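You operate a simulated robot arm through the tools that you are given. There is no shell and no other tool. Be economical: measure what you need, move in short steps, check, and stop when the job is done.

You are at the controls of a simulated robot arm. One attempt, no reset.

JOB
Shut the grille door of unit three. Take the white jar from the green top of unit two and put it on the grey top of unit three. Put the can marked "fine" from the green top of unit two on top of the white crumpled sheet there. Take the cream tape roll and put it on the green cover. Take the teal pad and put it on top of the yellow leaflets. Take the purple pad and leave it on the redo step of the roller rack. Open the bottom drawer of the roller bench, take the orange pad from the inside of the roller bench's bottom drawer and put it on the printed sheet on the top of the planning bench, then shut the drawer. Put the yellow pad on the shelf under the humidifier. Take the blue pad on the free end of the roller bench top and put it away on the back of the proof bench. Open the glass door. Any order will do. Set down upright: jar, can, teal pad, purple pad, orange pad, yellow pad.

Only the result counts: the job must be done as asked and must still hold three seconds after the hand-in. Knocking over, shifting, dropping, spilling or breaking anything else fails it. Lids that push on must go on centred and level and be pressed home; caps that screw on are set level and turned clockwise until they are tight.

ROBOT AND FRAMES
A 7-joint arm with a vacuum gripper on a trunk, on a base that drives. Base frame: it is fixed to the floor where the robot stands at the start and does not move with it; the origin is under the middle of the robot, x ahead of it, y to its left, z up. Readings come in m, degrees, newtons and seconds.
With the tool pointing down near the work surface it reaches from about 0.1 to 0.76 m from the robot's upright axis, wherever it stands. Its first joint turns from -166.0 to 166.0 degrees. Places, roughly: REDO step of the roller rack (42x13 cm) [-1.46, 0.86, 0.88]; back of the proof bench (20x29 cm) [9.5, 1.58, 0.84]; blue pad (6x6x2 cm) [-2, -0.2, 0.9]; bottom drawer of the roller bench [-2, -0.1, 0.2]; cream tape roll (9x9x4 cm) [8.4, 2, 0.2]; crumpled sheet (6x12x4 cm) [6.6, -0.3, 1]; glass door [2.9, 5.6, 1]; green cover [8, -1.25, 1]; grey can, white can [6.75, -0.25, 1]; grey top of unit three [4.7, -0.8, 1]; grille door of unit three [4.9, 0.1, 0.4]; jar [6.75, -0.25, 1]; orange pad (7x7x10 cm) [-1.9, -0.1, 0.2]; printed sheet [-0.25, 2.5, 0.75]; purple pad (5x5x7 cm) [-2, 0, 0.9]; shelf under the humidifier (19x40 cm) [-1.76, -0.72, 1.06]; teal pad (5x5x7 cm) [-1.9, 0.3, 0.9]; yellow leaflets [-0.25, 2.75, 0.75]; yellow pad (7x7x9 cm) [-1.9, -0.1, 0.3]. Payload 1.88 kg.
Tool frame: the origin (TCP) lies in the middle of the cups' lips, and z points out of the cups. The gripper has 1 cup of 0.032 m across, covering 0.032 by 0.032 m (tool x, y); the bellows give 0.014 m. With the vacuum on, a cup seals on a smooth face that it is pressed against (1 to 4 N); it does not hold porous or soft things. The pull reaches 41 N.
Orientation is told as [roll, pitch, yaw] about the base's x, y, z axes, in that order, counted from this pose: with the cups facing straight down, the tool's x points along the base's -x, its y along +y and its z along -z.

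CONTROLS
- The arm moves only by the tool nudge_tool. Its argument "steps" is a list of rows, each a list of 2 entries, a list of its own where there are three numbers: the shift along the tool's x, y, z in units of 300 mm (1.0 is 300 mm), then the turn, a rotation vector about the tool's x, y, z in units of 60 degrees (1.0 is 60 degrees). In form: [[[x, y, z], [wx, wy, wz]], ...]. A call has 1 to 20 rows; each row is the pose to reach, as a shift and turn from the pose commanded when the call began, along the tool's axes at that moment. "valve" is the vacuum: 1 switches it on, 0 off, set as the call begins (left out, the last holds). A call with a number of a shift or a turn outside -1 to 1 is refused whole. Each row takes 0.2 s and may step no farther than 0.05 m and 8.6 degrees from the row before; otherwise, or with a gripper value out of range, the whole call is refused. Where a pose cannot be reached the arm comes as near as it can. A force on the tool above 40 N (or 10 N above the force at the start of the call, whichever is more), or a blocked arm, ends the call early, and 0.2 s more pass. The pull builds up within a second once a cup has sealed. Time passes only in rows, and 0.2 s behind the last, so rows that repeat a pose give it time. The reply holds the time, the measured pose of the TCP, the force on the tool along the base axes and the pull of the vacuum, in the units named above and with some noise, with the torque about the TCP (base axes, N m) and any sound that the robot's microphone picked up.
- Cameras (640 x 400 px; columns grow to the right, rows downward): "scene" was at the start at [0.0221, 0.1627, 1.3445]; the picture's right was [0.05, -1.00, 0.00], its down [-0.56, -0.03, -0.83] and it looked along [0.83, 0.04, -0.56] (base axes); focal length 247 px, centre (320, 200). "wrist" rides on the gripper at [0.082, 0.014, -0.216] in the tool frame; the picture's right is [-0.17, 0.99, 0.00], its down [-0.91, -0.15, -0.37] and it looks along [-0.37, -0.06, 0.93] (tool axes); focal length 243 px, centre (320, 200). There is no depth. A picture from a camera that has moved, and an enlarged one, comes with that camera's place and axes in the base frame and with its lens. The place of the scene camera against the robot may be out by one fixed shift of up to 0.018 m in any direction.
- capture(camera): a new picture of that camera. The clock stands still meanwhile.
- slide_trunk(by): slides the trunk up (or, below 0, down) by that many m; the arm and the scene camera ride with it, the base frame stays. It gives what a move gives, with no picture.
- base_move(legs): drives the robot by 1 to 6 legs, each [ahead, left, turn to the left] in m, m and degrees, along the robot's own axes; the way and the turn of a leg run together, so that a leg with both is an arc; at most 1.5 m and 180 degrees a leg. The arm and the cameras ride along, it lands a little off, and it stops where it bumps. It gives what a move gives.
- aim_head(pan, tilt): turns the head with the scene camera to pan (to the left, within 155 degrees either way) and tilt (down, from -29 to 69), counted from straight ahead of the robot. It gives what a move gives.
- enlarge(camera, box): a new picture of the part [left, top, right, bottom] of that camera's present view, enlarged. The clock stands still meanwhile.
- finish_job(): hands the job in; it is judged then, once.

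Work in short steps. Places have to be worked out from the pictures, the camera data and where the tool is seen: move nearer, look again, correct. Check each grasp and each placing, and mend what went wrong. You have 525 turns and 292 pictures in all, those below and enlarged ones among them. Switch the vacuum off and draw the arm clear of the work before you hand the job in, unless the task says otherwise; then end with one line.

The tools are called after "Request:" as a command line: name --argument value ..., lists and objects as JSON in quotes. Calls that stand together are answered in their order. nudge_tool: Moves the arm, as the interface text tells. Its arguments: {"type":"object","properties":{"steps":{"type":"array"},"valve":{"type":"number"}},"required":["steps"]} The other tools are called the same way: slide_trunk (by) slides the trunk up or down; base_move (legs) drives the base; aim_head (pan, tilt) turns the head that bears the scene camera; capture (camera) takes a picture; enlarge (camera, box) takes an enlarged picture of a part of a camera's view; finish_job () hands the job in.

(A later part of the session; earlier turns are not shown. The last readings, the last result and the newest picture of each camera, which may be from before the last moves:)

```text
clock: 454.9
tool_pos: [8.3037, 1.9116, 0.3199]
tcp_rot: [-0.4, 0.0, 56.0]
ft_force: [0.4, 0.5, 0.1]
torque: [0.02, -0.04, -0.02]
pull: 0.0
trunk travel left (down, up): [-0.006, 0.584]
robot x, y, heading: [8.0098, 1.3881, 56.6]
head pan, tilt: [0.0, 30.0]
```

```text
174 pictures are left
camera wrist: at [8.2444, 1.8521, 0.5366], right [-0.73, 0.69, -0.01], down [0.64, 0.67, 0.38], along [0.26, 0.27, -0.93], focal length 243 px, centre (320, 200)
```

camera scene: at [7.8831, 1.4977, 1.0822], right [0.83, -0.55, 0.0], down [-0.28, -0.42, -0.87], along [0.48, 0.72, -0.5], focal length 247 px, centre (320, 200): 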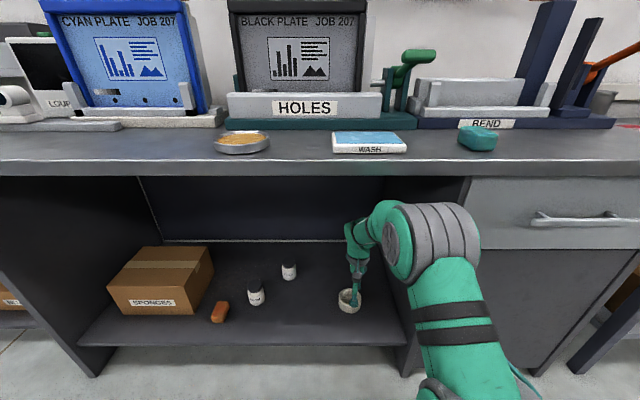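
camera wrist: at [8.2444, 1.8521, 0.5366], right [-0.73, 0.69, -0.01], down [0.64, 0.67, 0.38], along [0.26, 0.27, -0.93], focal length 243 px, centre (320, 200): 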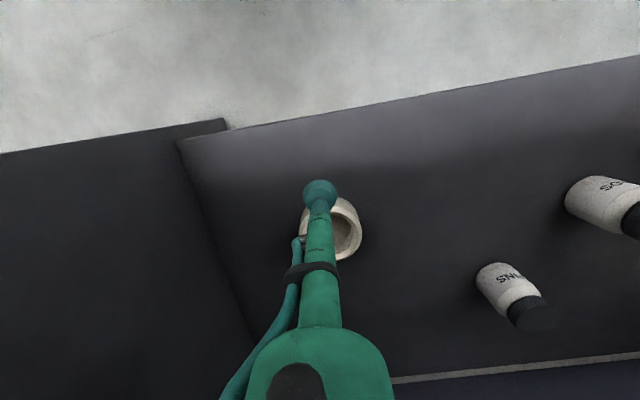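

Move 63 mm farther to sit over the ring's hole and look.

Request:
nudge_tool --steps '[[[-0.12, 0, 0], [0, 0, 0]], [[-0.212, 0.0, 0], [0, 0, 0]]]'

Request:
enlarge --camera "wrist" --box '[240, 110, 400, 230]'

Request:
enlarge --camera "scene" --box '[300, 240, 400, 320]'

```text
clock: 455.5
tool_pos: [8.3401, 1.9661, 0.3204]
tcp_rot: [-0.2, 0.0, 56.1]
ft_force: [-0.6, 0.2, 0.3]
torque: [0.02, 0.0, 0.05]
pull: 0.0
trunk travel left (down, up): [-0.006, 0.584]
robot x, y, heading: [8.0057, 1.3865, 56.5]
head pan, tilt: [0.0, 30.0]
```

```text
3.33 times, centred on (320, 170) of wrist
camera zoom: at [8.2811, 1.9043, 0.5357], right [-0.73, 0.69, -0.01], down [0.64, 0.67, 0.38], along [0.26, 0.27, -0.93], focal length 809 px, centre (320, 300)
```

zoom: 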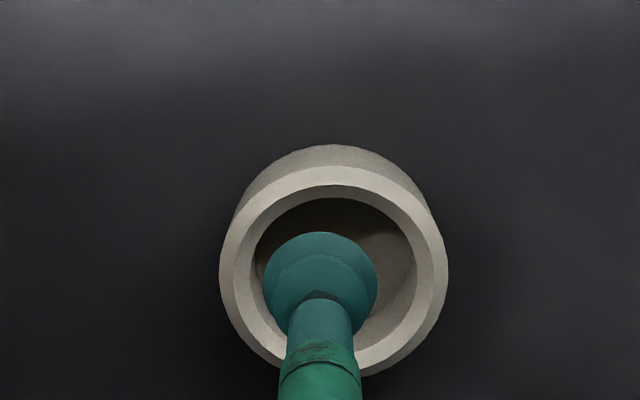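

```text
5.00 times, centred on (350, 280) of scene
camera zoom: at [7.8831, 1.4976, 1.0822], right [0.83, -0.55, 0.0], down [-0.28, -0.42, -0.87], along [0.48, 0.72, -0.5], focal length 1235 px, centre (170, -200)
```

zoom: 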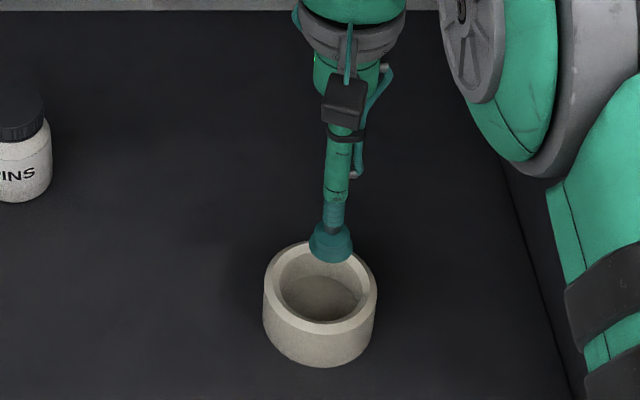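

Shift 22 mm farther and 5 mm left, then descend with vacuum on until contact.

Request:
nudge_tool --steps '[[[-0.075, 0.017, 0], [0, 0, 0]], [[-0.075, 0.017, 0.14], [0, 0, 0]], [[-0.075, 0.017, 0.2], [0, 0, 0]]]' --valve 1

Request:
enlarge --camera "wrist" --box '[240, 110, 400, 230]'

```text
clock: 456.3
tool_pos: [8.3471, 1.9859, 0.2603]
tcp_rot: [-0.4, 0.0, 56.1]
ft_force: [0.0, 0.3, -0.8]
torque: [0.0, 0.0, 0.01]
pull: 0.1
trunk travel left (down, up): [-0.006, 0.584]
robot x, y, heading: [8.0103, 1.3881, 56.7]
head pan, tilt: [0.0, 30.0]
```

```text
3.33 times, centred on (320, 170) of wrist
camera zoom: at [8.2884, 1.9257, 0.4759], right [-0.73, 0.69, -0.01], down [0.64, 0.67, 0.38], along [0.26, 0.27, -0.93], focal length 809 px, centre (320, 300)
```

zoom: 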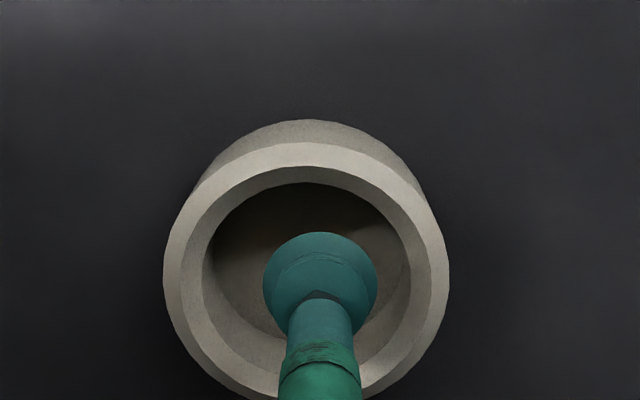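

Nearly centred in the hole. Descend to the inner floor.

Request:
nudge_tool --steps '[[[-0.01, -0.015, 0.06], [0, 0, 0]], [[-0.01, -0.015, 0.1], [0, 0, 0]], [[-0.01, -0.015, 0.13], [0, 0, 0]], [[-0.01, -0.015, 0.15], [0, 0, 0]], [[-0.01, -0.015, 0.17], [0, 0, 0]], [[-0.01, -0.015, 0.19], [0, 0, 0]], [[-0.01, -0.015, 0.21], [0, 0, 0]]]'

```text
clock: 457.9
tool_pos: [8.3543, 1.9886, 0.204]
tcp_rot: [-0.3, -0.5, 56.1]
ft_force: [-6.1, 2.4, 31.5]
torque: [-0.07, 0.11, -0.13]
pull: 40.9
trunk travel left (down, up): [-0.006, 0.584]
robot x, y, heading: [8.0131, 1.3868, 56.9]
head pan, tilt: [0.0, 30.0]
```

Sealed; lift 30 mm and check whether the roll comes along.

Request:
nudge_tool --steps '[[[0, 0, -0.03], [0, 0, 0]], [[0, 0, -0.07], [0, 0, 0]], [[0, 0, -0.12], [0, 0, 0]]]'

Request:
enlarge --camera "scene" --box '[300, 240, 400, 320]'

```text
clock: 458.7
tool_pos: [8.3515, 1.9851, 0.2329]
tcp_rot: [-0.4, 0.1, 56.1]
ft_force: [-0.3, 0.4, -0.9]
torque: [0.01, 0.0, 0.0]
pull: 40.7
trunk travel left (down, up): [-0.006, 0.584]
robot x, y, heading: [8.0128, 1.3872, 56.5]
head pan, tilt: [0.0, 30.0]
```

```text
5.00 times, centred on (350, 280) of scene
camera zoom: at [7.8832, 1.4977, 1.082], right [0.83, -0.55, 0.0], down [-0.28, -0.42, -0.87], along [0.48, 0.72, -0.5], focal length 1235 px, centre (170, -200)
```

zoom: 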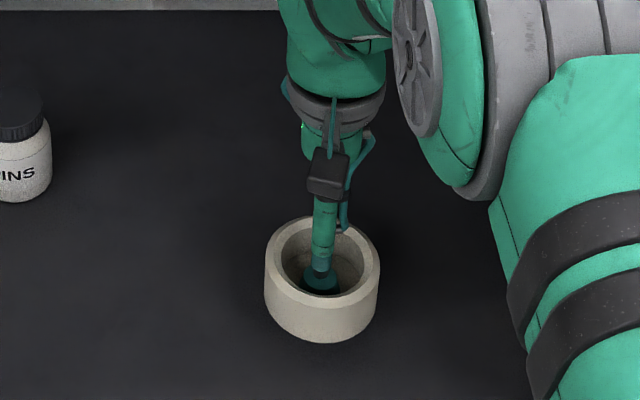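

The roll is lifted. Raise 7 cm more and back the base out.

Request:
nudge_tool --steps '[[[0, 0, -0.13], [0, 0, 0]], [[0, 0, -0.25], [0, 0, 0]]]'

Request:
base_move --legs '[[-0.4, 0, 0]]'

Request:
slide_trunk --by 0.4

Request:
slide_trunk --by 0.18

Request:
aim_head --pan -110 --tilt 25

Request:
capture --camera "scene"

Request:
aim_head --pan 145 --tilt 25

Request:
capture --camera "scene"

```text
clock: 459.3
tool_pos: [8.3502, 1.9865, 0.3092]
tcp_rot: [-0.4, 0.2, 56.1]
ft_force: [-0.2, 0.1, -1.5]
torque: [-0.02, -0.01, 0.0]
pull: 40.8
trunk travel left (down, up): [-0.006, 0.584]
robot x, y, heading: [8.0096, 1.3854, 56.6]
head pan, tilt: [0.0, 30.0]
```

```text
clock: 461.8
tool_pos: [8.1391, 1.6605, 0.3101]
tcp_rot: [-0.3, 0.0, 55.9]
ft_force: [-0.4, -0.5, -0.4]
torque: [0.01, 0.02, 0.0]
pull: 40.7
trunk travel left (down, up): [-0.006, 0.584]
robot x, y, heading: [7.792, 1.0652, 56.3]
head pan, tilt: [0.0, 30.0]
```

```text
clock: 465.6
tool_pos: [8.1383, 1.6609, 0.7107]
tcp_rot: [-0.3, -0.1, 56.0]
ft_force: [0.4, -0.1, -1.6]
torque: [0.03, 0.03, -0.03]
pull: 40.3
trunk travel left (down, up): [-0.406, 0.184]
robot x, y, heading: [7.7961, 1.0621, 56.3]
head pan, tilt: [0.0, 30.0]
```

```text
clock: 467.6
tool_pos: [8.1372, 1.6618, 0.8896]
tcp_rot: [-0.2, 0.0, 55.8]
ft_force: [0.5, 0.6, -1.2]
torque: [-0.01, 0.0, 0.01]
pull: 40.8
trunk travel left (down, up): [-0.586, 0.004]
robot x, y, heading: [7.7954, 1.0594, 56.4]
head pan, tilt: [0.0, 30.0]
```

```text
clock: 469.5
tool_pos: [8.1372, 1.6614, 0.8899]
tcp_rot: [-0.3, -0.1, 55.9]
ft_force: [0.3, -0.6, -0.8]
torque: [0.02, -0.01, 0.0]
pull: 40.8
trunk travel left (down, up): [-0.586, 0.004]
robot x, y, heading: [7.7889, 1.0614, 56.1]
head pan, tilt: [-110.0, 25.0]
```

```text
169 pictures are left
camera scene: at [7.6721, 1.0244, 1.6702], right [-0.81, -0.59, 0.0], down [-0.25, 0.34, -0.91], along [0.54, -0.73, -0.42], focal length 247 px, centre (320, 200)
```

scene: 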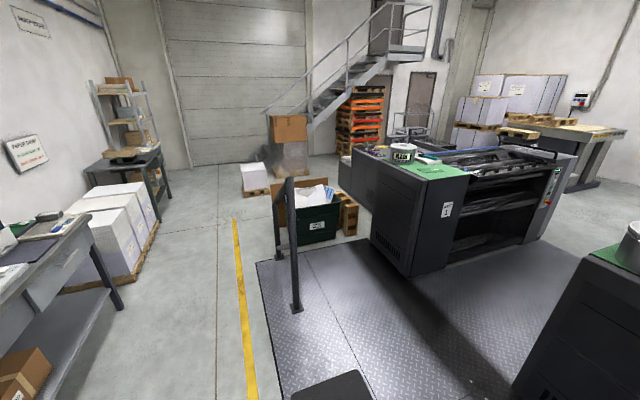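

```text
clock: 473.0
tool_pos: [8.1386, 1.6602, 0.8891]
tcp_rot: [-0.3, 0.1, 56.0]
ft_force: [0.1, 0.2, -0.6]
torque: [0.01, -0.01, 0.0]
pull: 40.6
trunk travel left (down, up): [-0.586, 0.004]
robot x, y, heading: [7.7941, 1.063, 56.3]
head pan, tilt: [145.0, 25.0]
```

```text
168 pictures are left
camera scene: at [7.5316, 1.0653, 1.6702], right [-0.36, 0.93, 0.0], down [0.39, 0.15, -0.91], along [-0.84, -0.33, -0.42], focal length 247 px, centre (320, 200)
```

scene: 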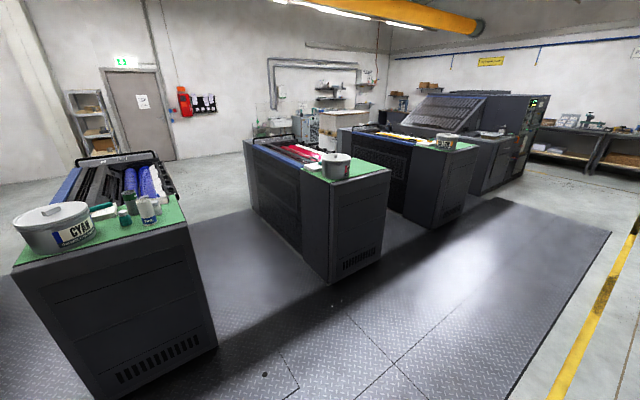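

Zoom at unit one's green cover; first re-aim.

Request:
aim_head --pan -110 --tilt 25

Request:
enlarge --camera "scene" --box '[330, 110, 570, 260]'

```text
clock: 476.6
tool_pos: [8.138, 1.6611, 0.8892]
tcp_rot: [-0.4, 0.1, 55.9]
ft_force: [0.3, -0.6, -0.5]
torque: [0.0, 0.0, -0.02]
pull: 40.8
trunk travel left (down, up): [-0.586, 0.004]
robot x, y, heading: [7.7938, 1.0605, 56.2]
head pan, tilt: [-110.0, 25.0]
```

```text
2.67 times, centred on (450, 185) of scene
camera zoom: at [7.672, 1.0244, 1.6702], right [-0.81, -0.59, 0.0], down [-0.25, 0.34, -0.91], along [0.54, -0.73, -0.42], focal length 659 px, centre (-27, 240)
```

zoom: 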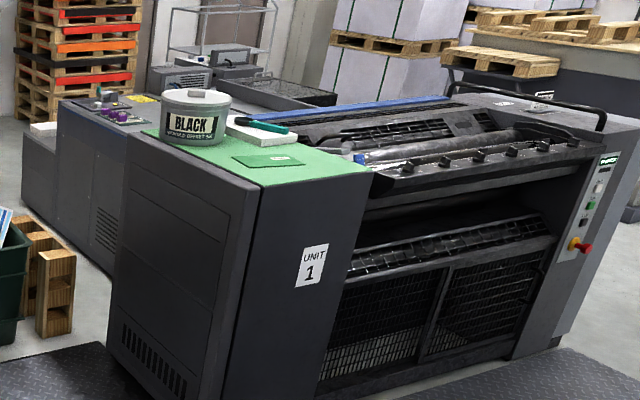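

The green cover is the dark-green panel on unit one's green top (≈e 3.5, n −7.4). Check the floor between for an obstacle.

Request:
aim_head --pan -120 --tilt 50

Request:
capture --camera "scene"

```text
clock: 477.5
tool_pos: [8.1379, 1.6609, 0.8906]
tcp_rot: [-0.4, 0.0, 56.0]
ft_force: [-0.2, -0.1, -0.7]
torque: [0.03, 0.0, 0.03]
pull: 41.2
trunk travel left (down, up): [-0.586, 0.004]
robot x, y, heading: [7.7926, 1.0617, 56.4]
head pan, tilt: [-120.0, 50.0]
```

```text
166 pictures are left
camera scene: at [7.6516, 1.0296, 1.6327], right [-0.9, -0.44, 0.0], down [-0.34, 0.69, -0.64], along [0.28, -0.58, -0.77], focal length 247 px, centre (320, 200)
```

scene: 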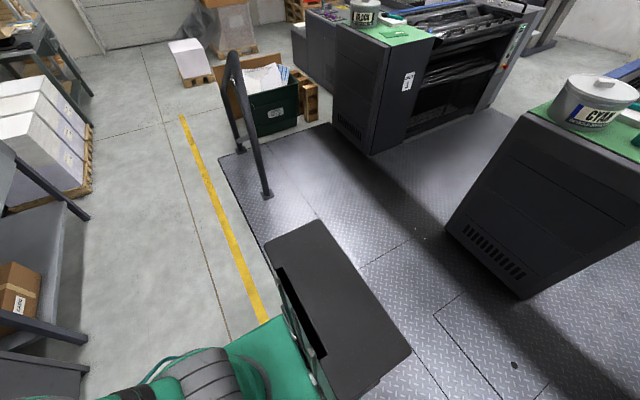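

That dark object is my own rear. Raise the arm, turn round, and approach unit one's end from the gap side.

Request:
nudge_tool --steps '[[[0, 0, -0.16], [0, 0, 0]], [[0, 0, -0.32], [0, 0, 0]], [[0, 0, -0.48], [0, 0, 0]], [[0, 0, -0.64], [0, 0, 0]], [[0, 0, -0.8], [0, 0, 0]], [[0.1, 0, -0.9], [0, 0, 0]]]'

Request:
base_move --legs '[[0, 0, 180], [0.9, 0.72, 0]]'

Request:
aim_head --pan 20 --tilt 40

Request:
capture --camera "scene"

```text
clock: 478.9
tool_pos: [8.1214, 1.6356, 1.158]
tcp_rot: [-0.3, -0.1, 55.9]
ft_force: [0.0, 0.0, -1.1]
torque: [-0.03, 0.01, -0.02]
pull: 40.3
trunk travel left (down, up): [-0.586, 0.004]
robot x, y, heading: [7.7955, 1.0603, 56.4]
head pan, tilt: [-120.0, 50.0]
```

```text
clock: 492.1
tool_pos: [7.5047, -0.6485, 1.1562]
tcp_rot: [-0.4, 0.0, -126.2]
ft_force: [0.2, -1.1, -1.1]
torque: [0.0, 0.0, -0.03]
pull: 40.5
trunk travel left (down, up): [-0.586, 0.004]
robot x, y, heading: [7.8529, -0.0885, -125.8]
head pan, tilt: [-120.0, 50.0]
```

```text
clock: 494.3
tool_pos: [7.5051, -0.6497, 1.1573]
tcp_rot: [-0.3, -0.1, -126.2]
ft_force: [-0.9, -1.0, -1.2]
torque: [-0.01, 0.02, -0.01]
pull: 40.8
trunk travel left (down, up): [-0.586, 0.004]
robot x, y, heading: [7.8531, -0.0888, -125.9]
head pan, tilt: [20.0, 40.0]
```

```text
165 pictures are left
camera scene: at [7.9918, -0.2217, 1.6468], right [-0.96, 0.27, 0.0], down [0.18, 0.62, -0.77], along [-0.21, -0.74, -0.64], focal length 247 px, centre (320, 200)
```

scene: 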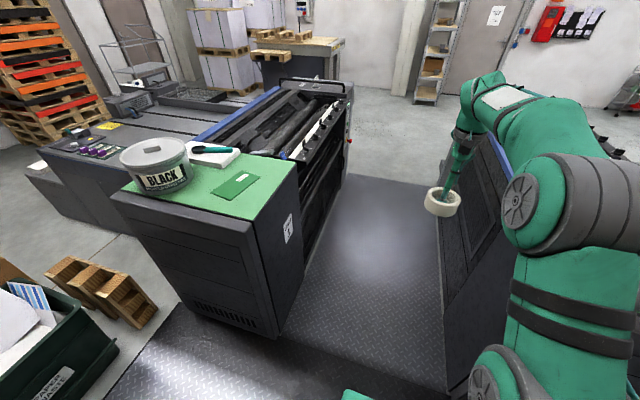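

Green cover ≈(8.11, −1.15). Strafe left 0.6 m, watching the wrist view.

Request:
base_move --legs '[[0, 0.7, -0.5]]'

Request:
capture --camera "wrist"

```text
clock: 498.1
tool_pos: [8.0542, -1.0543, 1.1566]
tcp_rot: [-0.3, 0.1, -127.0]
ft_force: [-0.1, -0.9, -0.3]
torque: [-0.01, 0.02, 0.01]
pull: 40.4
trunk travel left (down, up): [-0.586, 0.004]
robot x, y, heading: [8.4121, -0.4958, -126.6]
head pan, tilt: [20.0, 40.0]
```

```text
164 pictures are left
camera wrist: at [8.1164, -0.9974, 1.3719], right [0.69, -0.73, -0.01], down [-0.67, -0.64, 0.38], along [-0.28, -0.25, -0.93], focal length 243 px, centre (320, 200)
```

wrist: 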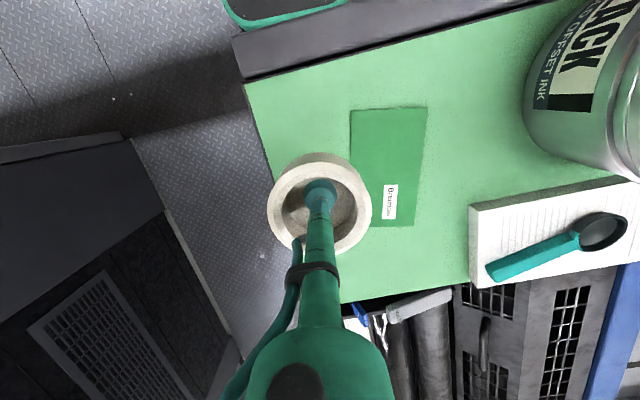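

Cover centre ≈(8.118, −1.138). Move above and descend to ~1.05.

Request:
nudge_tool --steps '[[[-0.03, 0.12, 0], [0, 0, 0]], [[-0.06, 0.23, 0], [0, 0, 0]], [[-0.095, 0.339, 0], [0, 0, 0]], [[-0.095, 0.339, 0.16], [0, 0, 0]], [[-0.095, 0.339, 0.32], [0, 0, 0]]]'

Request:
capture --camera "wrist"

```text
clock: 499.3
tool_pos: [8.1175, -1.1387, 1.0626]
tcp_rot: [-0.3, 0.0, -127.1]
ft_force: [0.5, 0.1, -0.7]
torque: [-0.01, 0.02, 0.0]
pull: 40.8
trunk travel left (down, up): [-0.586, 0.004]
robot x, y, heading: [8.4099, -0.4972, -126.9]
head pan, tilt: [20.0, 40.0]
```

```text
163 pictures are left
camera wrist: at [8.1783, -1.0827, 1.2775], right [0.69, -0.73, -0.01], down [-0.67, -0.64, 0.38], along [-0.28, -0.25, -0.93], focal length 243 px, centre (320, 200)
```

wrist: 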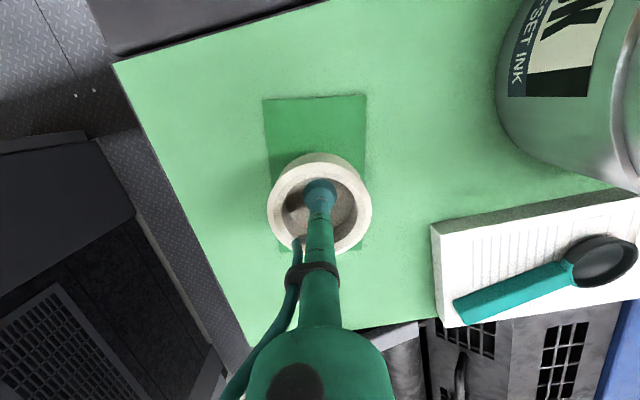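

Centred over the cover. Lower to contact.

Request:
nudge_tool --steps '[[[0, 0, 0.1], [0, 0, 0]], [[0, 0, 0.14], [0, 0, 0]], [[0, 0, 0.165], [0, 0, 0]], [[0, 0, 0.18], [0, 0, 0]], [[0, 0, 0.195], [0, 0, 0]], [[0, 0, 0.21], [0, 0, 0]]]'

```text
clock: 500.7
tool_pos: [8.1182, -1.1379, 1.0016]
tcp_rot: [-0.2, -0.6, -127.2]
ft_force: [-2.2, -6.9, 34.0]
torque: [0.09, -0.14, 0.04]
pull: 40.7
trunk travel left (down, up): [-0.586, 0.004]
robot x, y, heading: [8.4074, -0.4974, -126.8]
head pan, tilt: [20.0, 40.0]
```

Contact. Release and lift.

Request:
nudge_tool --steps '[[[0, 0, -0.015], [0, 0, 0]], [[0, 0, -0.015], [0, 0, 0]], [[0, 0, -0.015], [0, 0, 0]], [[0, 0, -0.015], [0, 0, 0]], [[0, 0, -0.015], [0, 0, 0]]]' --valve 0

Request:
nudge_tool --steps '[[[0, 0, -0.03], [0, 0, 0]], [[0, 0, -0.12], [0, 0, 0]], [[0, 0, -0.27], [0, 0, 0]], [[0, 0, -0.42], [0, 0, 0]], [[0, 0, -0.55], [0, 0, 0]]]'

Request:
capture --camera "wrist"

```text
clock: 501.9
tool_pos: [8.1193, -1.1358, 1.0018]
tcp_rot: [-0.5, 0.1, -127.2]
ft_force: [-0.8, -1.2, 9.9]
torque: [0.01, -0.03, 0.01]
pull: 0.1
trunk travel left (down, up): [-0.586, 0.004]
robot x, y, heading: [8.4121, -0.4994, -127.0]
head pan, tilt: [20.0, 40.0]
```

```text
clock: 503.1
tool_pos: [8.1188, -1.1369, 1.168]
tcp_rot: [-0.3, 0.1, -127.1]
ft_force: [-0.5, -0.3, -0.7]
torque: [0.05, 0.02, -0.01]
pull: 0.1
trunk travel left (down, up): [-0.586, 0.004]
robot x, y, heading: [8.413, -0.4997, -126.8]
head pan, tilt: [20.0, 40.0]
```

```text
162 pictures are left
camera wrist: at [8.1796, -1.0805, 1.3829], right [0.69, -0.73, -0.01], down [-0.67, -0.64, 0.37], along [-0.28, -0.25, -0.93], focal length 243 px, centre (320, 200)
```

wrist: 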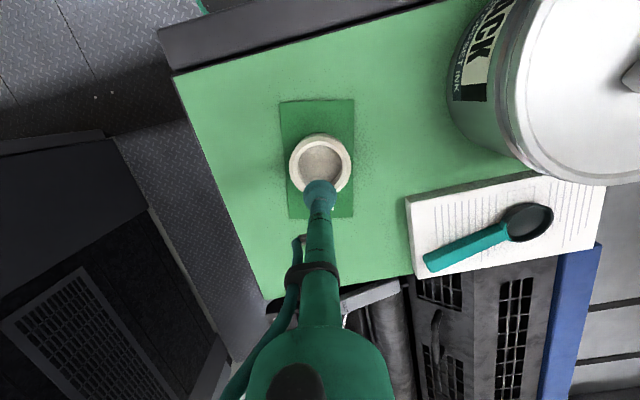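

Tape roll is on the cover. Retract the arm and strafe right to unit two's end.

Request:
nudge_tool --steps '[[[0.15, 0, -0.05], [0, 0, 0]], [[0.3, 0, -0.1], [0, 0, 0]], [[0.45, 0, -0.15], [0, 0, 0]], [[0.6, 0, -0.2], [0, 0, 0]], [[0.75, 0, -0.25], [0, 0, 0]], [[0.9, 0, -0.25], [0, 0, 0]]]'

Request:
base_move --legs '[[0, -1.5, 3.2]]'

Request:
aim_head --pan 0 --tilt 35

Request:
capture --camera "scene"

Request:
capture --camera "wrist"

```text
clock: 504.5
tool_pos: [8.2834, -0.9182, 1.2397]
tcp_rot: [-0.3, 0.0, -127.2]
ft_force: [-0.2, 0.1, -0.7]
torque: [0.01, -0.03, 0.01]
pull: 0.1
trunk travel left (down, up): [-0.586, 0.004]
robot x, y, heading: [8.4112, -0.4972, -126.7]
head pan, tilt: [20.0, 40.0]
```

```text
clock: 511.9
tool_pos: [7.0813, -0.0488, 1.2394]
tcp_rot: [-0.4, 0.0, -125.1]
ft_force: [0.1, 0.5, 0.4]
torque: [0.02, 0.0, 0.02]
pull: 0.1
trunk travel left (down, up): [-0.586, 0.004]
robot x, y, heading: [7.1958, 0.3755, -125.0]
head pan, tilt: [20.0, 40.0]
```

```text
clock: 512.8
tool_pos: [7.0815, -0.0491, 1.2402]
tcp_rot: [-0.3, 0.0, -125.0]
ft_force: [-0.3, -0.2, 0.0]
torque: [0.0, -0.02, -0.03]
pull: 0.0
trunk travel left (down, up): [-0.586, 0.004]
robot x, y, heading: [7.1949, 0.377, -124.8]
head pan, tilt: [0.0, 35.0]
```

```text
161 pictures are left
camera scene: at [7.3084, 0.2557, 1.6544], right [-0.82, 0.57, 0.0], down [0.33, 0.47, -0.82], along [-0.47, -0.67, -0.57], focal length 247 px, centre (320, 200)
```

scene: 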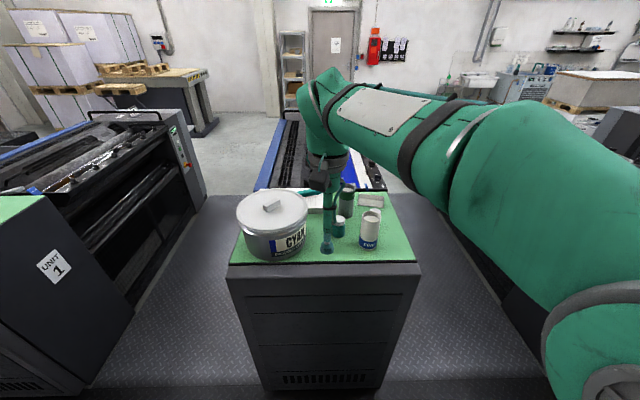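

```text
160 pictures are left
camera wrist: at [7.1413, 0.0102, 1.4545], right [0.71, -0.7, -0.01], down [-0.65, -0.66, 0.38], along [-0.27, -0.26, -0.93], focal length 243 px, centre (320, 200)
```

wrist: 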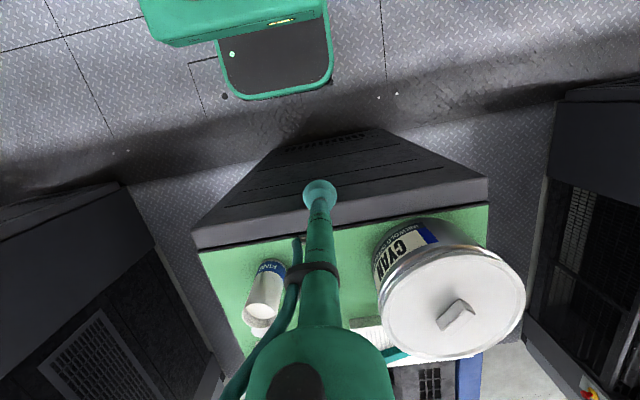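

Request:
enlarge --camera "scene" --box '[230, 170, 420, 270]'

```text
3.37 times, centred on (325, 220) of scene
camera zoom: at [7.3084, 0.2557, 1.6544], right [-0.82, 0.57, 0.0], down [0.33, 0.47, -0.82], along [-0.47, -0.67, -0.57], focal length 832 px, centre (303, 133)
```

zoom: 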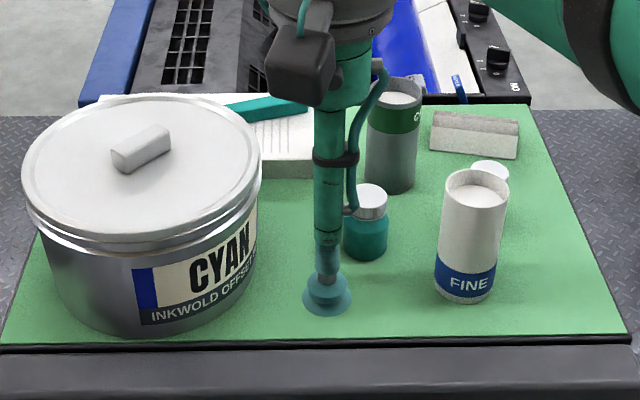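

FINE can (white with blue band), a white jar behind it, and the crumpled sheet farther back-right are visible. Move the tool right away from the pot, then drive ahead 0.17 m.

Request:
nudge_tool --steps '[[[0, -0.15, 0], [0, 0, 0]], [[0, -0.3, 0], [0, 0, 0]], [[0, -0.45, 0], [0, 0, 0]], [[0, -0.58, 0], [0, 0, 0]]]'

Request:
base_move --legs '[[0.17, 0, 1.2]]'

Request:
capture --camera "wrist"

```text
clock: 513.8
tool_pos: [6.9373, 0.053, 1.241]
tcp_rot: [-0.3, -0.1, -125.0]
ft_force: [0.4, -0.2, 0.8]
torque: [0.03, 0.0, 0.04]
pull: 0.1
trunk travel left (down, up): [-0.586, 0.004]
robot x, y, heading: [7.1971, 0.3756, -124.8]
head pan, tilt: [0.0, 35.0]
```

```text
clock: 515.2
tool_pos: [6.8489, -0.0958, 1.2414]
tcp_rot: [-0.3, 0.1, -123.8]
ft_force: [-0.1, 0.6, 0.0]
torque: [0.02, 0.0, 0.02]
pull: 0.0
trunk travel left (down, up): [-0.586, 0.004]
robot x, y, heading: [7.0962, 0.2315, -123.1]
head pan, tilt: [0.0, 35.0]
```

```text
158 pictures are left
camera wrist: at [6.9069, -0.0362, 1.4558], right [0.73, -0.69, -0.01], down [-0.63, -0.68, 0.37], along [-0.26, -0.27, -0.93], focal length 243 px, centre (320, 200)
```

wrist: 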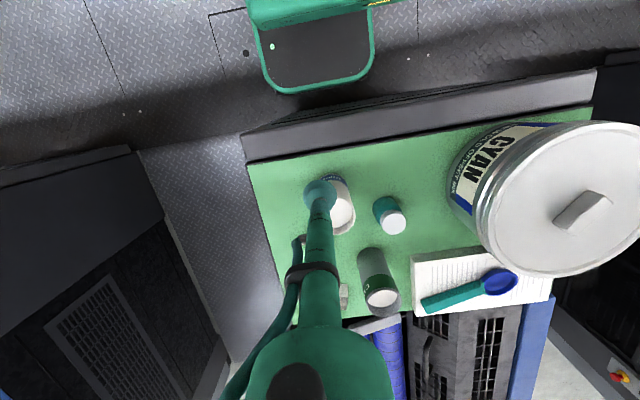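

FINE top ≈(6.823, −0.171). Move above it, lower to ~1.16.

Request:
nudge_tool --steps '[[[-0.13, 0.03, 0], [0, 0, 0]], [[-0.256, 0.067, 0], [0, 0, 0]], [[-0.256, 0.067, 0.15], [0, 0, 0]], [[-0.256, 0.067, 0.24], [0, 0, 0]]]'

Request:
enlarge --camera "wrist" --box '[220, 100, 420, 240]'

```text
clock: 516.2
tool_pos: [6.823, -0.1679, 1.1691]
tcp_rot: [-0.3, 0.0, -123.9]
ft_force: [0.7, -0.3, 0.2]
torque: [0.01, 0.0, 0.0]
pull: 0.1
trunk travel left (down, up): [-0.586, 0.004]
robot x, y, heading: [7.1016, 0.2311, -123.2]
head pan, tilt: [0.0, 35.0]
```

```text
2.86 times, centred on (320, 170) of wrist
camera zoom: at [6.8811, -0.1081, 1.3842], right [0.73, -0.69, -0.01], down [-0.63, -0.68, 0.38], along [-0.26, -0.27, -0.93], focal length 693 px, centre (320, 286)
```

zoom: 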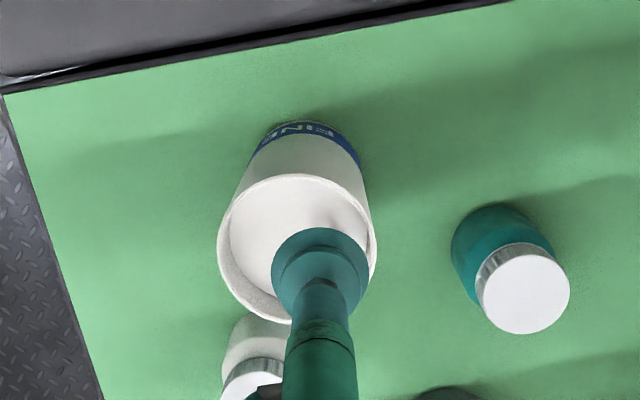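

Shift −9 mm x, −10 mm y, and descend with vacuum.

Request:
nudge_tool --steps '[[[-0.03, -0.032, 0.08], [0, 0, 0]], [[-0.03, -0.032, 0.15], [0, 0, 0]], [[-0.03, -0.032, 0.18], [0, 0, 0]], [[-0.03, -0.032, 0.2], [0, 0, 0]], [[-0.03, -0.032, 0.215], [0, 0, 0]], [[-0.03, -0.032, 0.23], [0, 0, 0]]]' --valve 1

```text
clock: 517.2
tool_pos: [6.8067, -0.1735, 1.1159]
tcp_rot: [-0.4, -0.9, -123.9]
ft_force: [1.7, 3.3, 11.0]
torque: [0.04, -0.18, 0.04]
pull: 41.1
trunk travel left (down, up): [-0.586, 0.004]
robot x, y, heading: [7.0993, 0.2337, -123.3]
head pan, tilt: [0.0, 35.0]
stopped in row 4: the force on the tool passed its limit at 43 N (the readings are from after the stop); the commanded pose is now the measured one
```

Sealed. Lift 0.15 m and look at the crumpled sheet.

Request:
nudge_tool --steps '[[[0, 0, -0.08], [0, 0, 0]], [[0, 0, -0.22], [0, 0, 0]], [[0, 0, -0.36], [0, 0, 0]], [[0, 0, -0.5], [0, 0, 0]]]'

Request:
capture --camera "wrist"

Request:
enlarge --camera "scene" --box '[320, 170, 480, 270]'

```text
clock: 518.2
tool_pos: [6.8111, -0.171, 1.2658]
tcp_rot: [-0.5, -0.4, -123.8]
ft_force: [-0.4, -0.3, -1.5]
torque: [0.0, 0.02, -0.01]
pull: 40.4
trunk travel left (down, up): [-0.586, 0.004]
robot x, y, heading: [7.0985, 0.2308, -123.4]
head pan, tilt: [0.0, 35.0]
```

```text
156 pictures are left
camera wrist: at [6.8697, -0.1116, 1.4794], right [0.73, -0.69, 0.0], down [-0.63, -0.67, 0.38], along [-0.27, -0.28, -0.92], focal length 243 px, centre (320, 200)
```

wrist: 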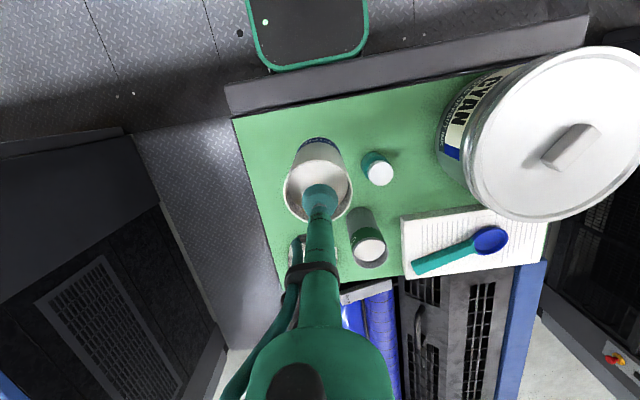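

```text
4.00 times, centred on (400, 220) of scene
camera zoom: at [7.2143, 0.1157, 1.6543], right [-0.83, 0.55, 0.0], down [0.32, 0.48, -0.82], along [-0.45, -0.68, -0.57], focal length 988 px, centre (0, 120)
```

zoom: 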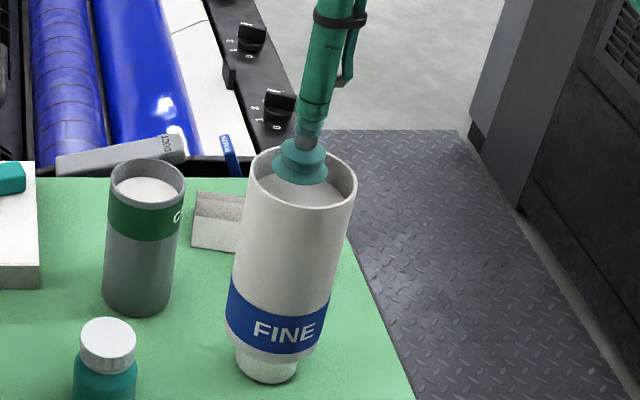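

Move the can back over the crumpled sheet's estimated place (e≈3.40, n≈−5.68) at height and look.

Request:
nudge_tool --steps '[[[-0.13, -0.05, 0], [0, 0, 0]], [[-0.26, -0.1, 0], [0, 0, 0]], [[-0.39, -0.15, 0], [0, 0, 0]], [[-0.52, -0.2, 0], [0, 0, 0]], [[-0.6, -0.27, 0], [0, 0, 0]]]'

Request:
capture --camera "wrist"

Request:
enlarge --camera "scene" --box '[320, 170, 480, 270]'

```text
clock: 519.4
tool_pos: [6.6414, -0.2771, 1.2668]
tcp_rot: [-0.4, -0.5, -123.8]
ft_force: [0.7, -0.6, -1.2]
torque: [-0.04, -0.01, 0.02]
pull: 40.5
trunk travel left (down, up): [-0.586, 0.004]
robot x, y, heading: [7.0986, 0.2332, -123.0]
head pan, tilt: [0.0, 35.0]
```

```text
154 pictures are left
camera wrist: at [6.7014, -0.2164, 1.4812], right [0.73, -0.69, -0.01], down [-0.63, -0.67, 0.38], along [-0.27, -0.28, -0.92], focal length 243 px, centre (320, 200)
```

wrist: 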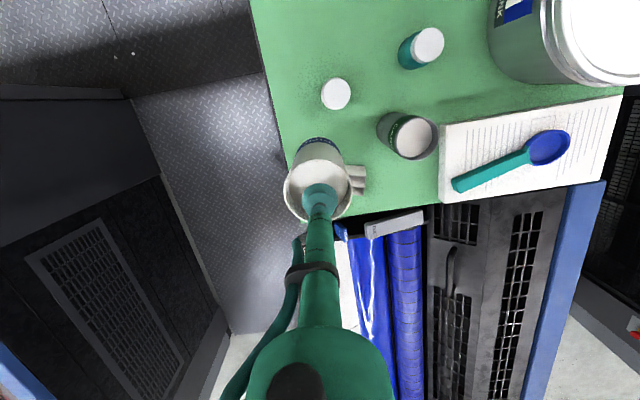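

```text
4.00 times, centred on (400, 220) of scene
camera zoom: at [7.2137, 0.1151, 1.6544], right [-0.83, 0.55, 0.0], down [0.32, 0.48, -0.82], along [-0.45, -0.68, -0.57], focal length 988 px, centre (0, 120)
```

zoom: 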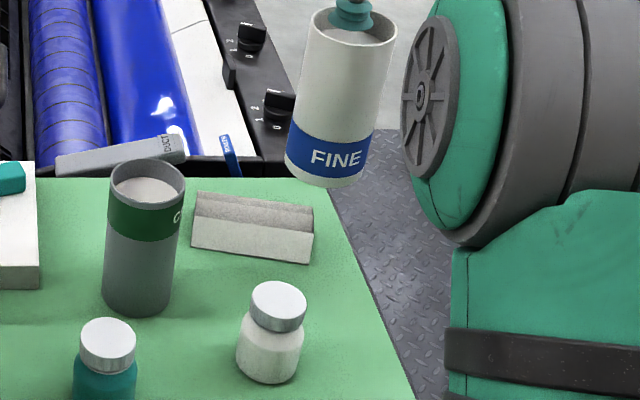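

Sheet's top centre ≈e 3.394, n −5.69. Align above it and lower to ~35 mm above contact.

Request:
nudge_tool --steps '[[[-0.1, 0.02, 0], [0, 0, 0]], [[-0.203, 0.037, 0], [0, 0, 0]], [[-0.203, 0.037, 0.13], [0, 0, 0]], [[-0.203, 0.037, 0.24], [0, 0, 0]]]'

Request:
enlarge --camera "wrist" --box '[220, 100, 420, 240]'

Request:
enlarge --camera "scene" --box '[320, 170, 480, 270]'

```text
clock: 520.4
tool_pos: [6.6127, -0.3386, 1.2003]
tcp_rot: [-0.4, -0.5, -123.8]
ft_force: [0.3, 0.4, -0.5]
torque: [-0.08, 0.04, 0.02]
pull: 40.0
out of reach, approached as far as the arm can: row 2, 3, 4
trunk travel left (down, up): [-0.586, 0.004]
robot x, y, heading: [7.1009, 0.2341, -123.3]
head pan, tilt: [0.0, 35.0]
```

```text
2.86 times, centred on (320, 170) of wrist
camera zoom: at [6.6715, -0.2765, 1.4144], right [0.73, -0.69, 0.0], down [-0.63, -0.67, 0.38], along [-0.27, -0.28, -0.92], focal length 693 px, centre (320, 286)
```

zoom: 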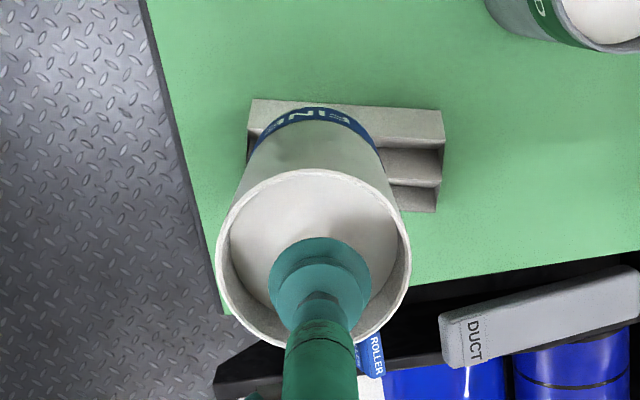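

```text
4.00 times, centred on (400, 220) of scene
camera zoom: at [7.2152, 0.1167, 1.6545], right [-0.83, 0.55, 0.0], down [0.32, 0.48, -0.82], along [-0.45, -0.68, -0.57], focal length 988 px, centre (0, 120)
```

zoom: 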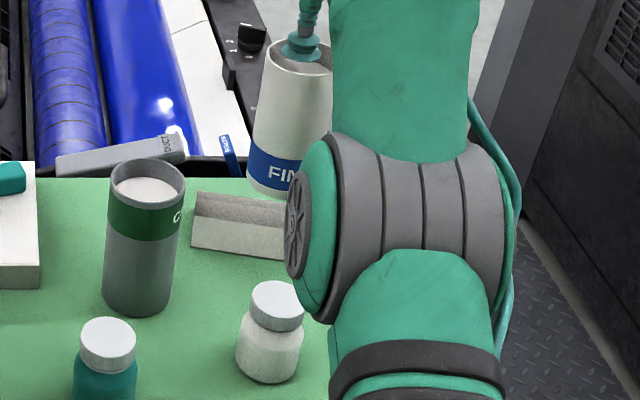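

Shift +10 mm x, +14 mm y and descend gently.

Request:
nudge_tool --steps '[[[0.035, 0.047, 0], [0, 0, 0]], [[0.035, 0.047, 0.06], [0, 0, 0]], [[0.035, 0.047, 0.1], [0, 0, 0]]]'

Request:
enlarge --camera "wrist" --box '[220, 100, 420, 240]'

```text
clock: 521.2
tool_pos: [6.6161, -0.3548, 1.1764]
tcp_rot: [-0.4, -0.4, -123.7]
ft_force: [0.4, 0.6, -2.0]
torque: [0.02, 0.0, -0.01]
pull: 40.4
out of reach, approached as far as the arm can: row 1, 2, 3
trunk travel left (down, up): [-0.586, 0.004]
robot x, y, heading: [7.1008, 0.2372, -123.2]
head pan, tilt: [0.0, 35.0]
```

```text
2.86 times, centred on (320, 170) of wrist
camera zoom: at [6.6756, -0.2931, 1.3903], right [0.73, -0.69, -0.01], down [-0.63, -0.67, 0.38], along [-0.27, -0.28, -0.92], focal length 693 px, centre (320, 286)
```

zoom: 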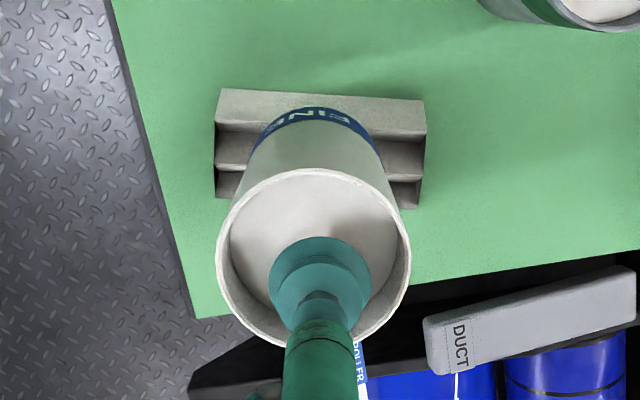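

Arm is at its reach limit; drive the base 0.04 m closer and retract the arm accordingly.

Request:
base_move --legs '[[0.04, 0, 0]]'

Request:
nudge_tool --steps '[[[0.1, 0, -0.03], [0, 0, 0]], [[0.19, 0, 0], [0, 0, 0]]]'

Request:
enlarge --camera "wrist" --box '[220, 100, 420, 240]'

```text
clock: 522.1
tool_pos: [6.5938, -0.3865, 1.1766]
tcp_rot: [-0.3, -0.5, -123.9]
ft_force: [0.2, 0.6, -1.3]
torque: [-0.02, -0.03, -0.01]
pull: 41.2
trunk travel left (down, up): [-0.586, 0.004]
robot x, y, heading: [7.0774, 0.2041, -123.6]
head pan, tilt: [0.0, 35.0]
```

```text
clock: 522.7
tool_pos: [6.5991, -0.3773, 1.1928]
tcp_rot: [-0.4, -0.5, -123.9]
ft_force: [0.7, 0.0, -1.8]
torque: [-0.02, 0.04, 0.0]
pull: 40.4
out of reach, approached as far as the arm can: row 1, 2
trunk travel left (down, up): [-0.586, 0.004]
robot x, y, heading: [7.0805, 0.1976, -123.4]
head pan, tilt: [0.0, 35.0]
```

```text
2.86 times, centred on (320, 170) of wrist
camera zoom: at [6.6576, -0.3166, 1.4079], right [0.73, -0.69, -0.01], down [-0.63, -0.67, 0.38], along [-0.27, -0.27, -0.92], focal length 693 px, centre (320, 286)
```

zoom: 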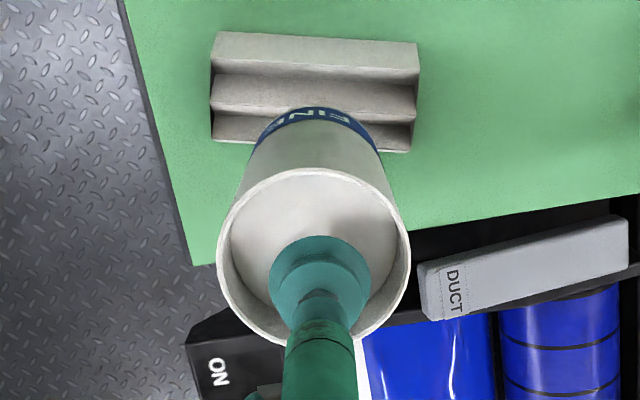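

Odd reach limit; raise the can 8 cm and retract to regain a good posture.

Request:
nudge_tool --steps '[[[0, 0, -0.15], [0, 0, 0]], [[0.0, 0, -0.3], [0, 0, 0]], [[0.1, 0, -0.35], [0, 0, 0]]]'

```text
clock: 523.5
tool_pos: [6.626, -0.3418, 1.2837]
tcp_rot: [-0.2, -0.2, -123.9]
ft_force: [-0.6, -1.1, -2.3]
torque: [0.18, -0.15, -0.01]
pull: 40.6
out of reach, approached as far as the arm can: row 1, 2, 3
trunk travel left (down, up): [-0.586, 0.004]
robot x, y, heading: [7.0813, 0.2009, -123.7]
head pan, tilt: [0.0, 35.0]
```

Request:
capture --camera "scene"

```text
148 pictures are left
camera scene: at [7.1906, 0.0801, 1.6542], right [-0.83, 0.55, 0.0], down [0.32, 0.48, -0.82], along [-0.45, -0.68, -0.58], focal length 247 px, centre (320, 200)
```

scene: 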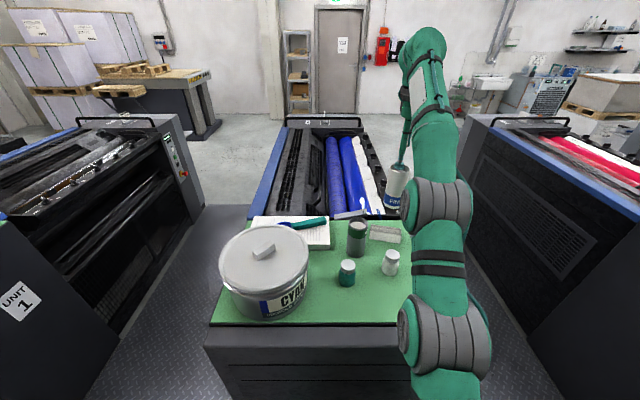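

The arm is stretched straight; retract further to unlock.

Request:
nudge_tool --steps '[[[0.15, 0, 0], [0, 0, 0]], [[0.3, 0, 0], [0, 0, 0]], [[0.4, 0, 0], [0, 0, 0]]]'

```text
clock: 524.3
tool_pos: [6.6951, -0.2395, 1.2918]
tcp_rot: [-0.4, -0.9, -124.0]
ft_force: [0.8, 1.6, 0.2]
torque: [-0.27, 0.19, 0.02]
pull: 40.7
trunk travel left (down, up): [-0.586, 0.004]
robot x, y, heading: [7.0802, 0.202, -123.4]
head pan, tilt: [0.0, 35.0]
```

Unlocked. Lower to ~1.205, then advance in small steps to the sheet.

Request:
nudge_tool --steps '[[[0, 0, 0.1], [0, 0.015, 0]], [[0, 0, 0.24], [0, 0.015, 0]], [[-0.1, 0, 0.25], [0, 0.015, 0]], [[-0.2, 0, 0.25], [0, 0.015, 0]], [[-0.3, 0, 0.25], [0, 0.015, 0]], [[-0.4, 0, 0.25], [0, 0.015, 0]]]'

Request:
enlarge --camera "wrist" --box '[220, 100, 420, 240]'

```text
clock: 525.7
tool_pos: [6.625, -0.3425, 1.2146]
tcp_rot: [-0.4, 0.5, -123.9]
ft_force: [0.0, 0.8, -1.5]
torque: [0.01, 0.01, 0.01]
pull: 40.8
trunk travel left (down, up): [-0.586, 0.004]
robot x, y, heading: [7.0758, 0.2, -123.6]
head pan, tilt: [0.0, 35.0]
```

```text
2.86 times, centred on (320, 170) of wrist
camera zoom: at [6.6831, -0.2851, 1.4295], right [0.73, -0.69, -0.01], down [-0.64, -0.68, 0.37], along [-0.26, -0.26, -0.93], focal length 693 px, centre (320, 286)
```

zoom: 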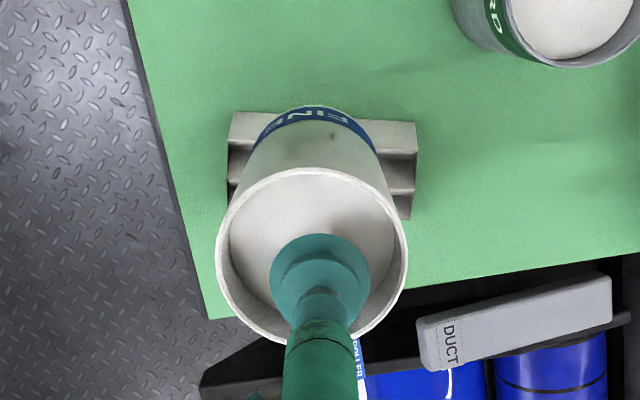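

Aligned. Descend to contact.

Request:
nudge_tool --steps '[[[0, 0, 0.1], [0, 0, 0]], [[0, 0, 0.15], [0, 0, 0]], [[0, 0, 0.175], [0, 0, 0]], [[0, 0, 0.19], [0, 0, 0]], [[0, 0, 0.2], [0, 0, 0]], [[0, 0, 0.21], [0, 0, 0]]]'

```text
clock: 527.1
tool_pos: [6.6248, -0.3408, 1.1563]
tcp_rot: [-0.4, 0.0, -123.9]
ft_force: [0.7, 2.9, 22.2]
torque: [-0.07, -0.04, -0.01]
pull: 40.9
trunk travel left (down, up): [-0.586, 0.004]
robot x, y, heading: [7.0788, 0.2023, -123.6]
head pan, tilt: [0.0, 35.0]
```

Contact on the sheet. Ease a little, release and lift.

Request:
nudge_tool --steps '[[[0, 0, -0.012], [0, 0, 0]], [[0, 0, -0.012], [0, 0, 0]], [[0, 0, -0.012], [0, 0, 0]], [[0, 0, -0.012], [0, 0, 0]], [[0, 0, -0.012], [0, 0, 0]]]' --valve 0

Request:
nudge_tool --steps '[[[0, 0, -0.04], [0, 0, 0]], [[0, 0, -0.12], [0, 0, 0]], [[0, 0, -0.24], [0, 0, 0]], [[0.12, 0, -0.3], [0, 0, 0]], [[0.26, 0, -0.3], [0, 0, 0]], [[0.4, 0, -0.3], [0, 0, 0]]]'

Request:
capture --camera "scene"

Request:
capture --camera "wrist"

```text
clock: 528.3
tool_pos: [6.6238, -0.3394, 1.1548]
tcp_rot: [-0.4, 0.4, -123.9]
ft_force: [0.0, 0.9, 4.1]
torque: [-0.03, 0.0, 0.02]
pull: 0.0
trunk travel left (down, up): [-0.586, 0.004]
robot x, y, heading: [7.0798, 0.2008, -123.5]
head pan, tilt: [0.0, 35.0]
```

```text
clock: 529.7
tool_pos: [6.6924, -0.242, 1.2437]
tcp_rot: [-0.4, 0.5, -123.9]
ft_force: [0.5, -0.3, 0.0]
torque: [0.03, 0.0, -0.02]
pull: 0.1
trunk travel left (down, up): [-0.586, 0.004]
robot x, y, heading: [7.0789, 0.1992, -123.7]
head pan, tilt: [0.0, 35.0]
```

```text
146 pictures are left
camera scene: at [7.1924, 0.0826, 1.6544], right [-0.83, 0.55, 0.0], down [0.32, 0.48, -0.82], along [-0.45, -0.68, -0.57], focal length 247 px, centre (320, 200)
```

scene: 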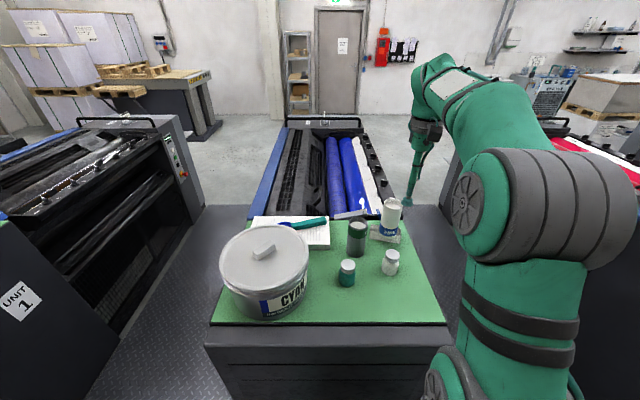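

```text
145 pictures are left
camera wrist: at [6.749, -0.1841, 1.4596], right [0.73, -0.69, -0.01], down [-0.64, -0.68, 0.37], along [-0.26, -0.26, -0.93], focal length 243 px, centre (320, 200)
```

wrist: 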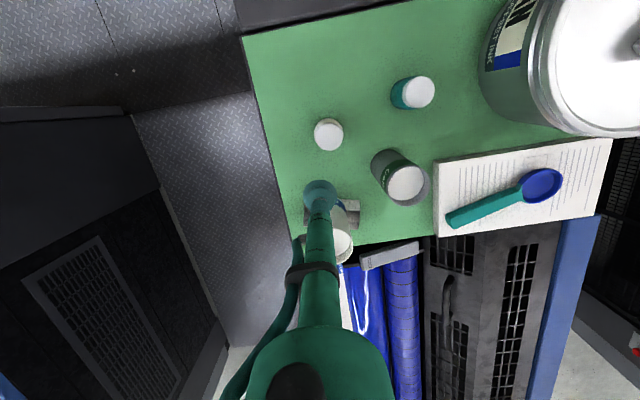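

FINE stands on the crumpled sheet. White jar top ≈(6.7255, −0.221); move above and lower to ~1.12.

Request:
nudge_tool --steps '[[[0.12, 0.053, 0], [0, -0.01, 0]], [[0.12, 0.053, 0.15], [0, -0.01, 0]], [[0.12, 0.053, 0.3], [0, -0.01, 0]], [[0.12, 0.053, 0.4], [0, -0.01, 0]]]'

Request:
enlarge --camera "wrist" --box '[220, 100, 420, 240]'

```text
clock: 530.7
tool_pos: [6.7249, -0.2205, 1.1256]
tcp_rot: [-0.4, -0.2, -123.8]
ft_force: [0.6, -0.5, 0.5]
torque: [-0.01, 0.03, -0.01]
pull: 0.0
trunk travel left (down, up): [-0.586, 0.004]
robot x, y, heading: [7.0785, 0.2022, -123.6]
head pan, tilt: [0.0, 35.0]
```

```text
2.86 times, centred on (320, 170) of wrist
camera zoom: at [6.7843, -0.1613, 1.34], right [0.73, -0.69, -0.01], down [-0.63, -0.67, 0.38], along [-0.26, -0.27, -0.93], focal length 693 px, centre (320, 286)
```

zoom: 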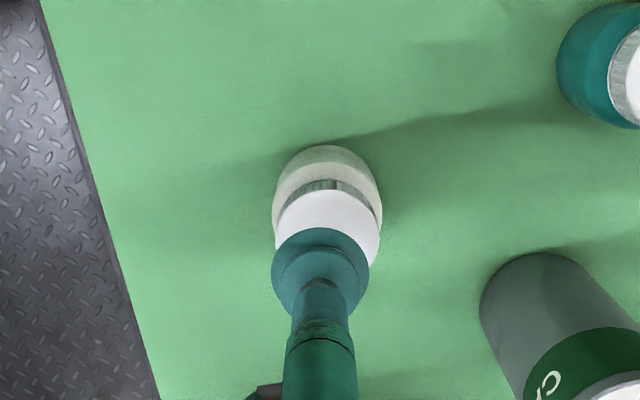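

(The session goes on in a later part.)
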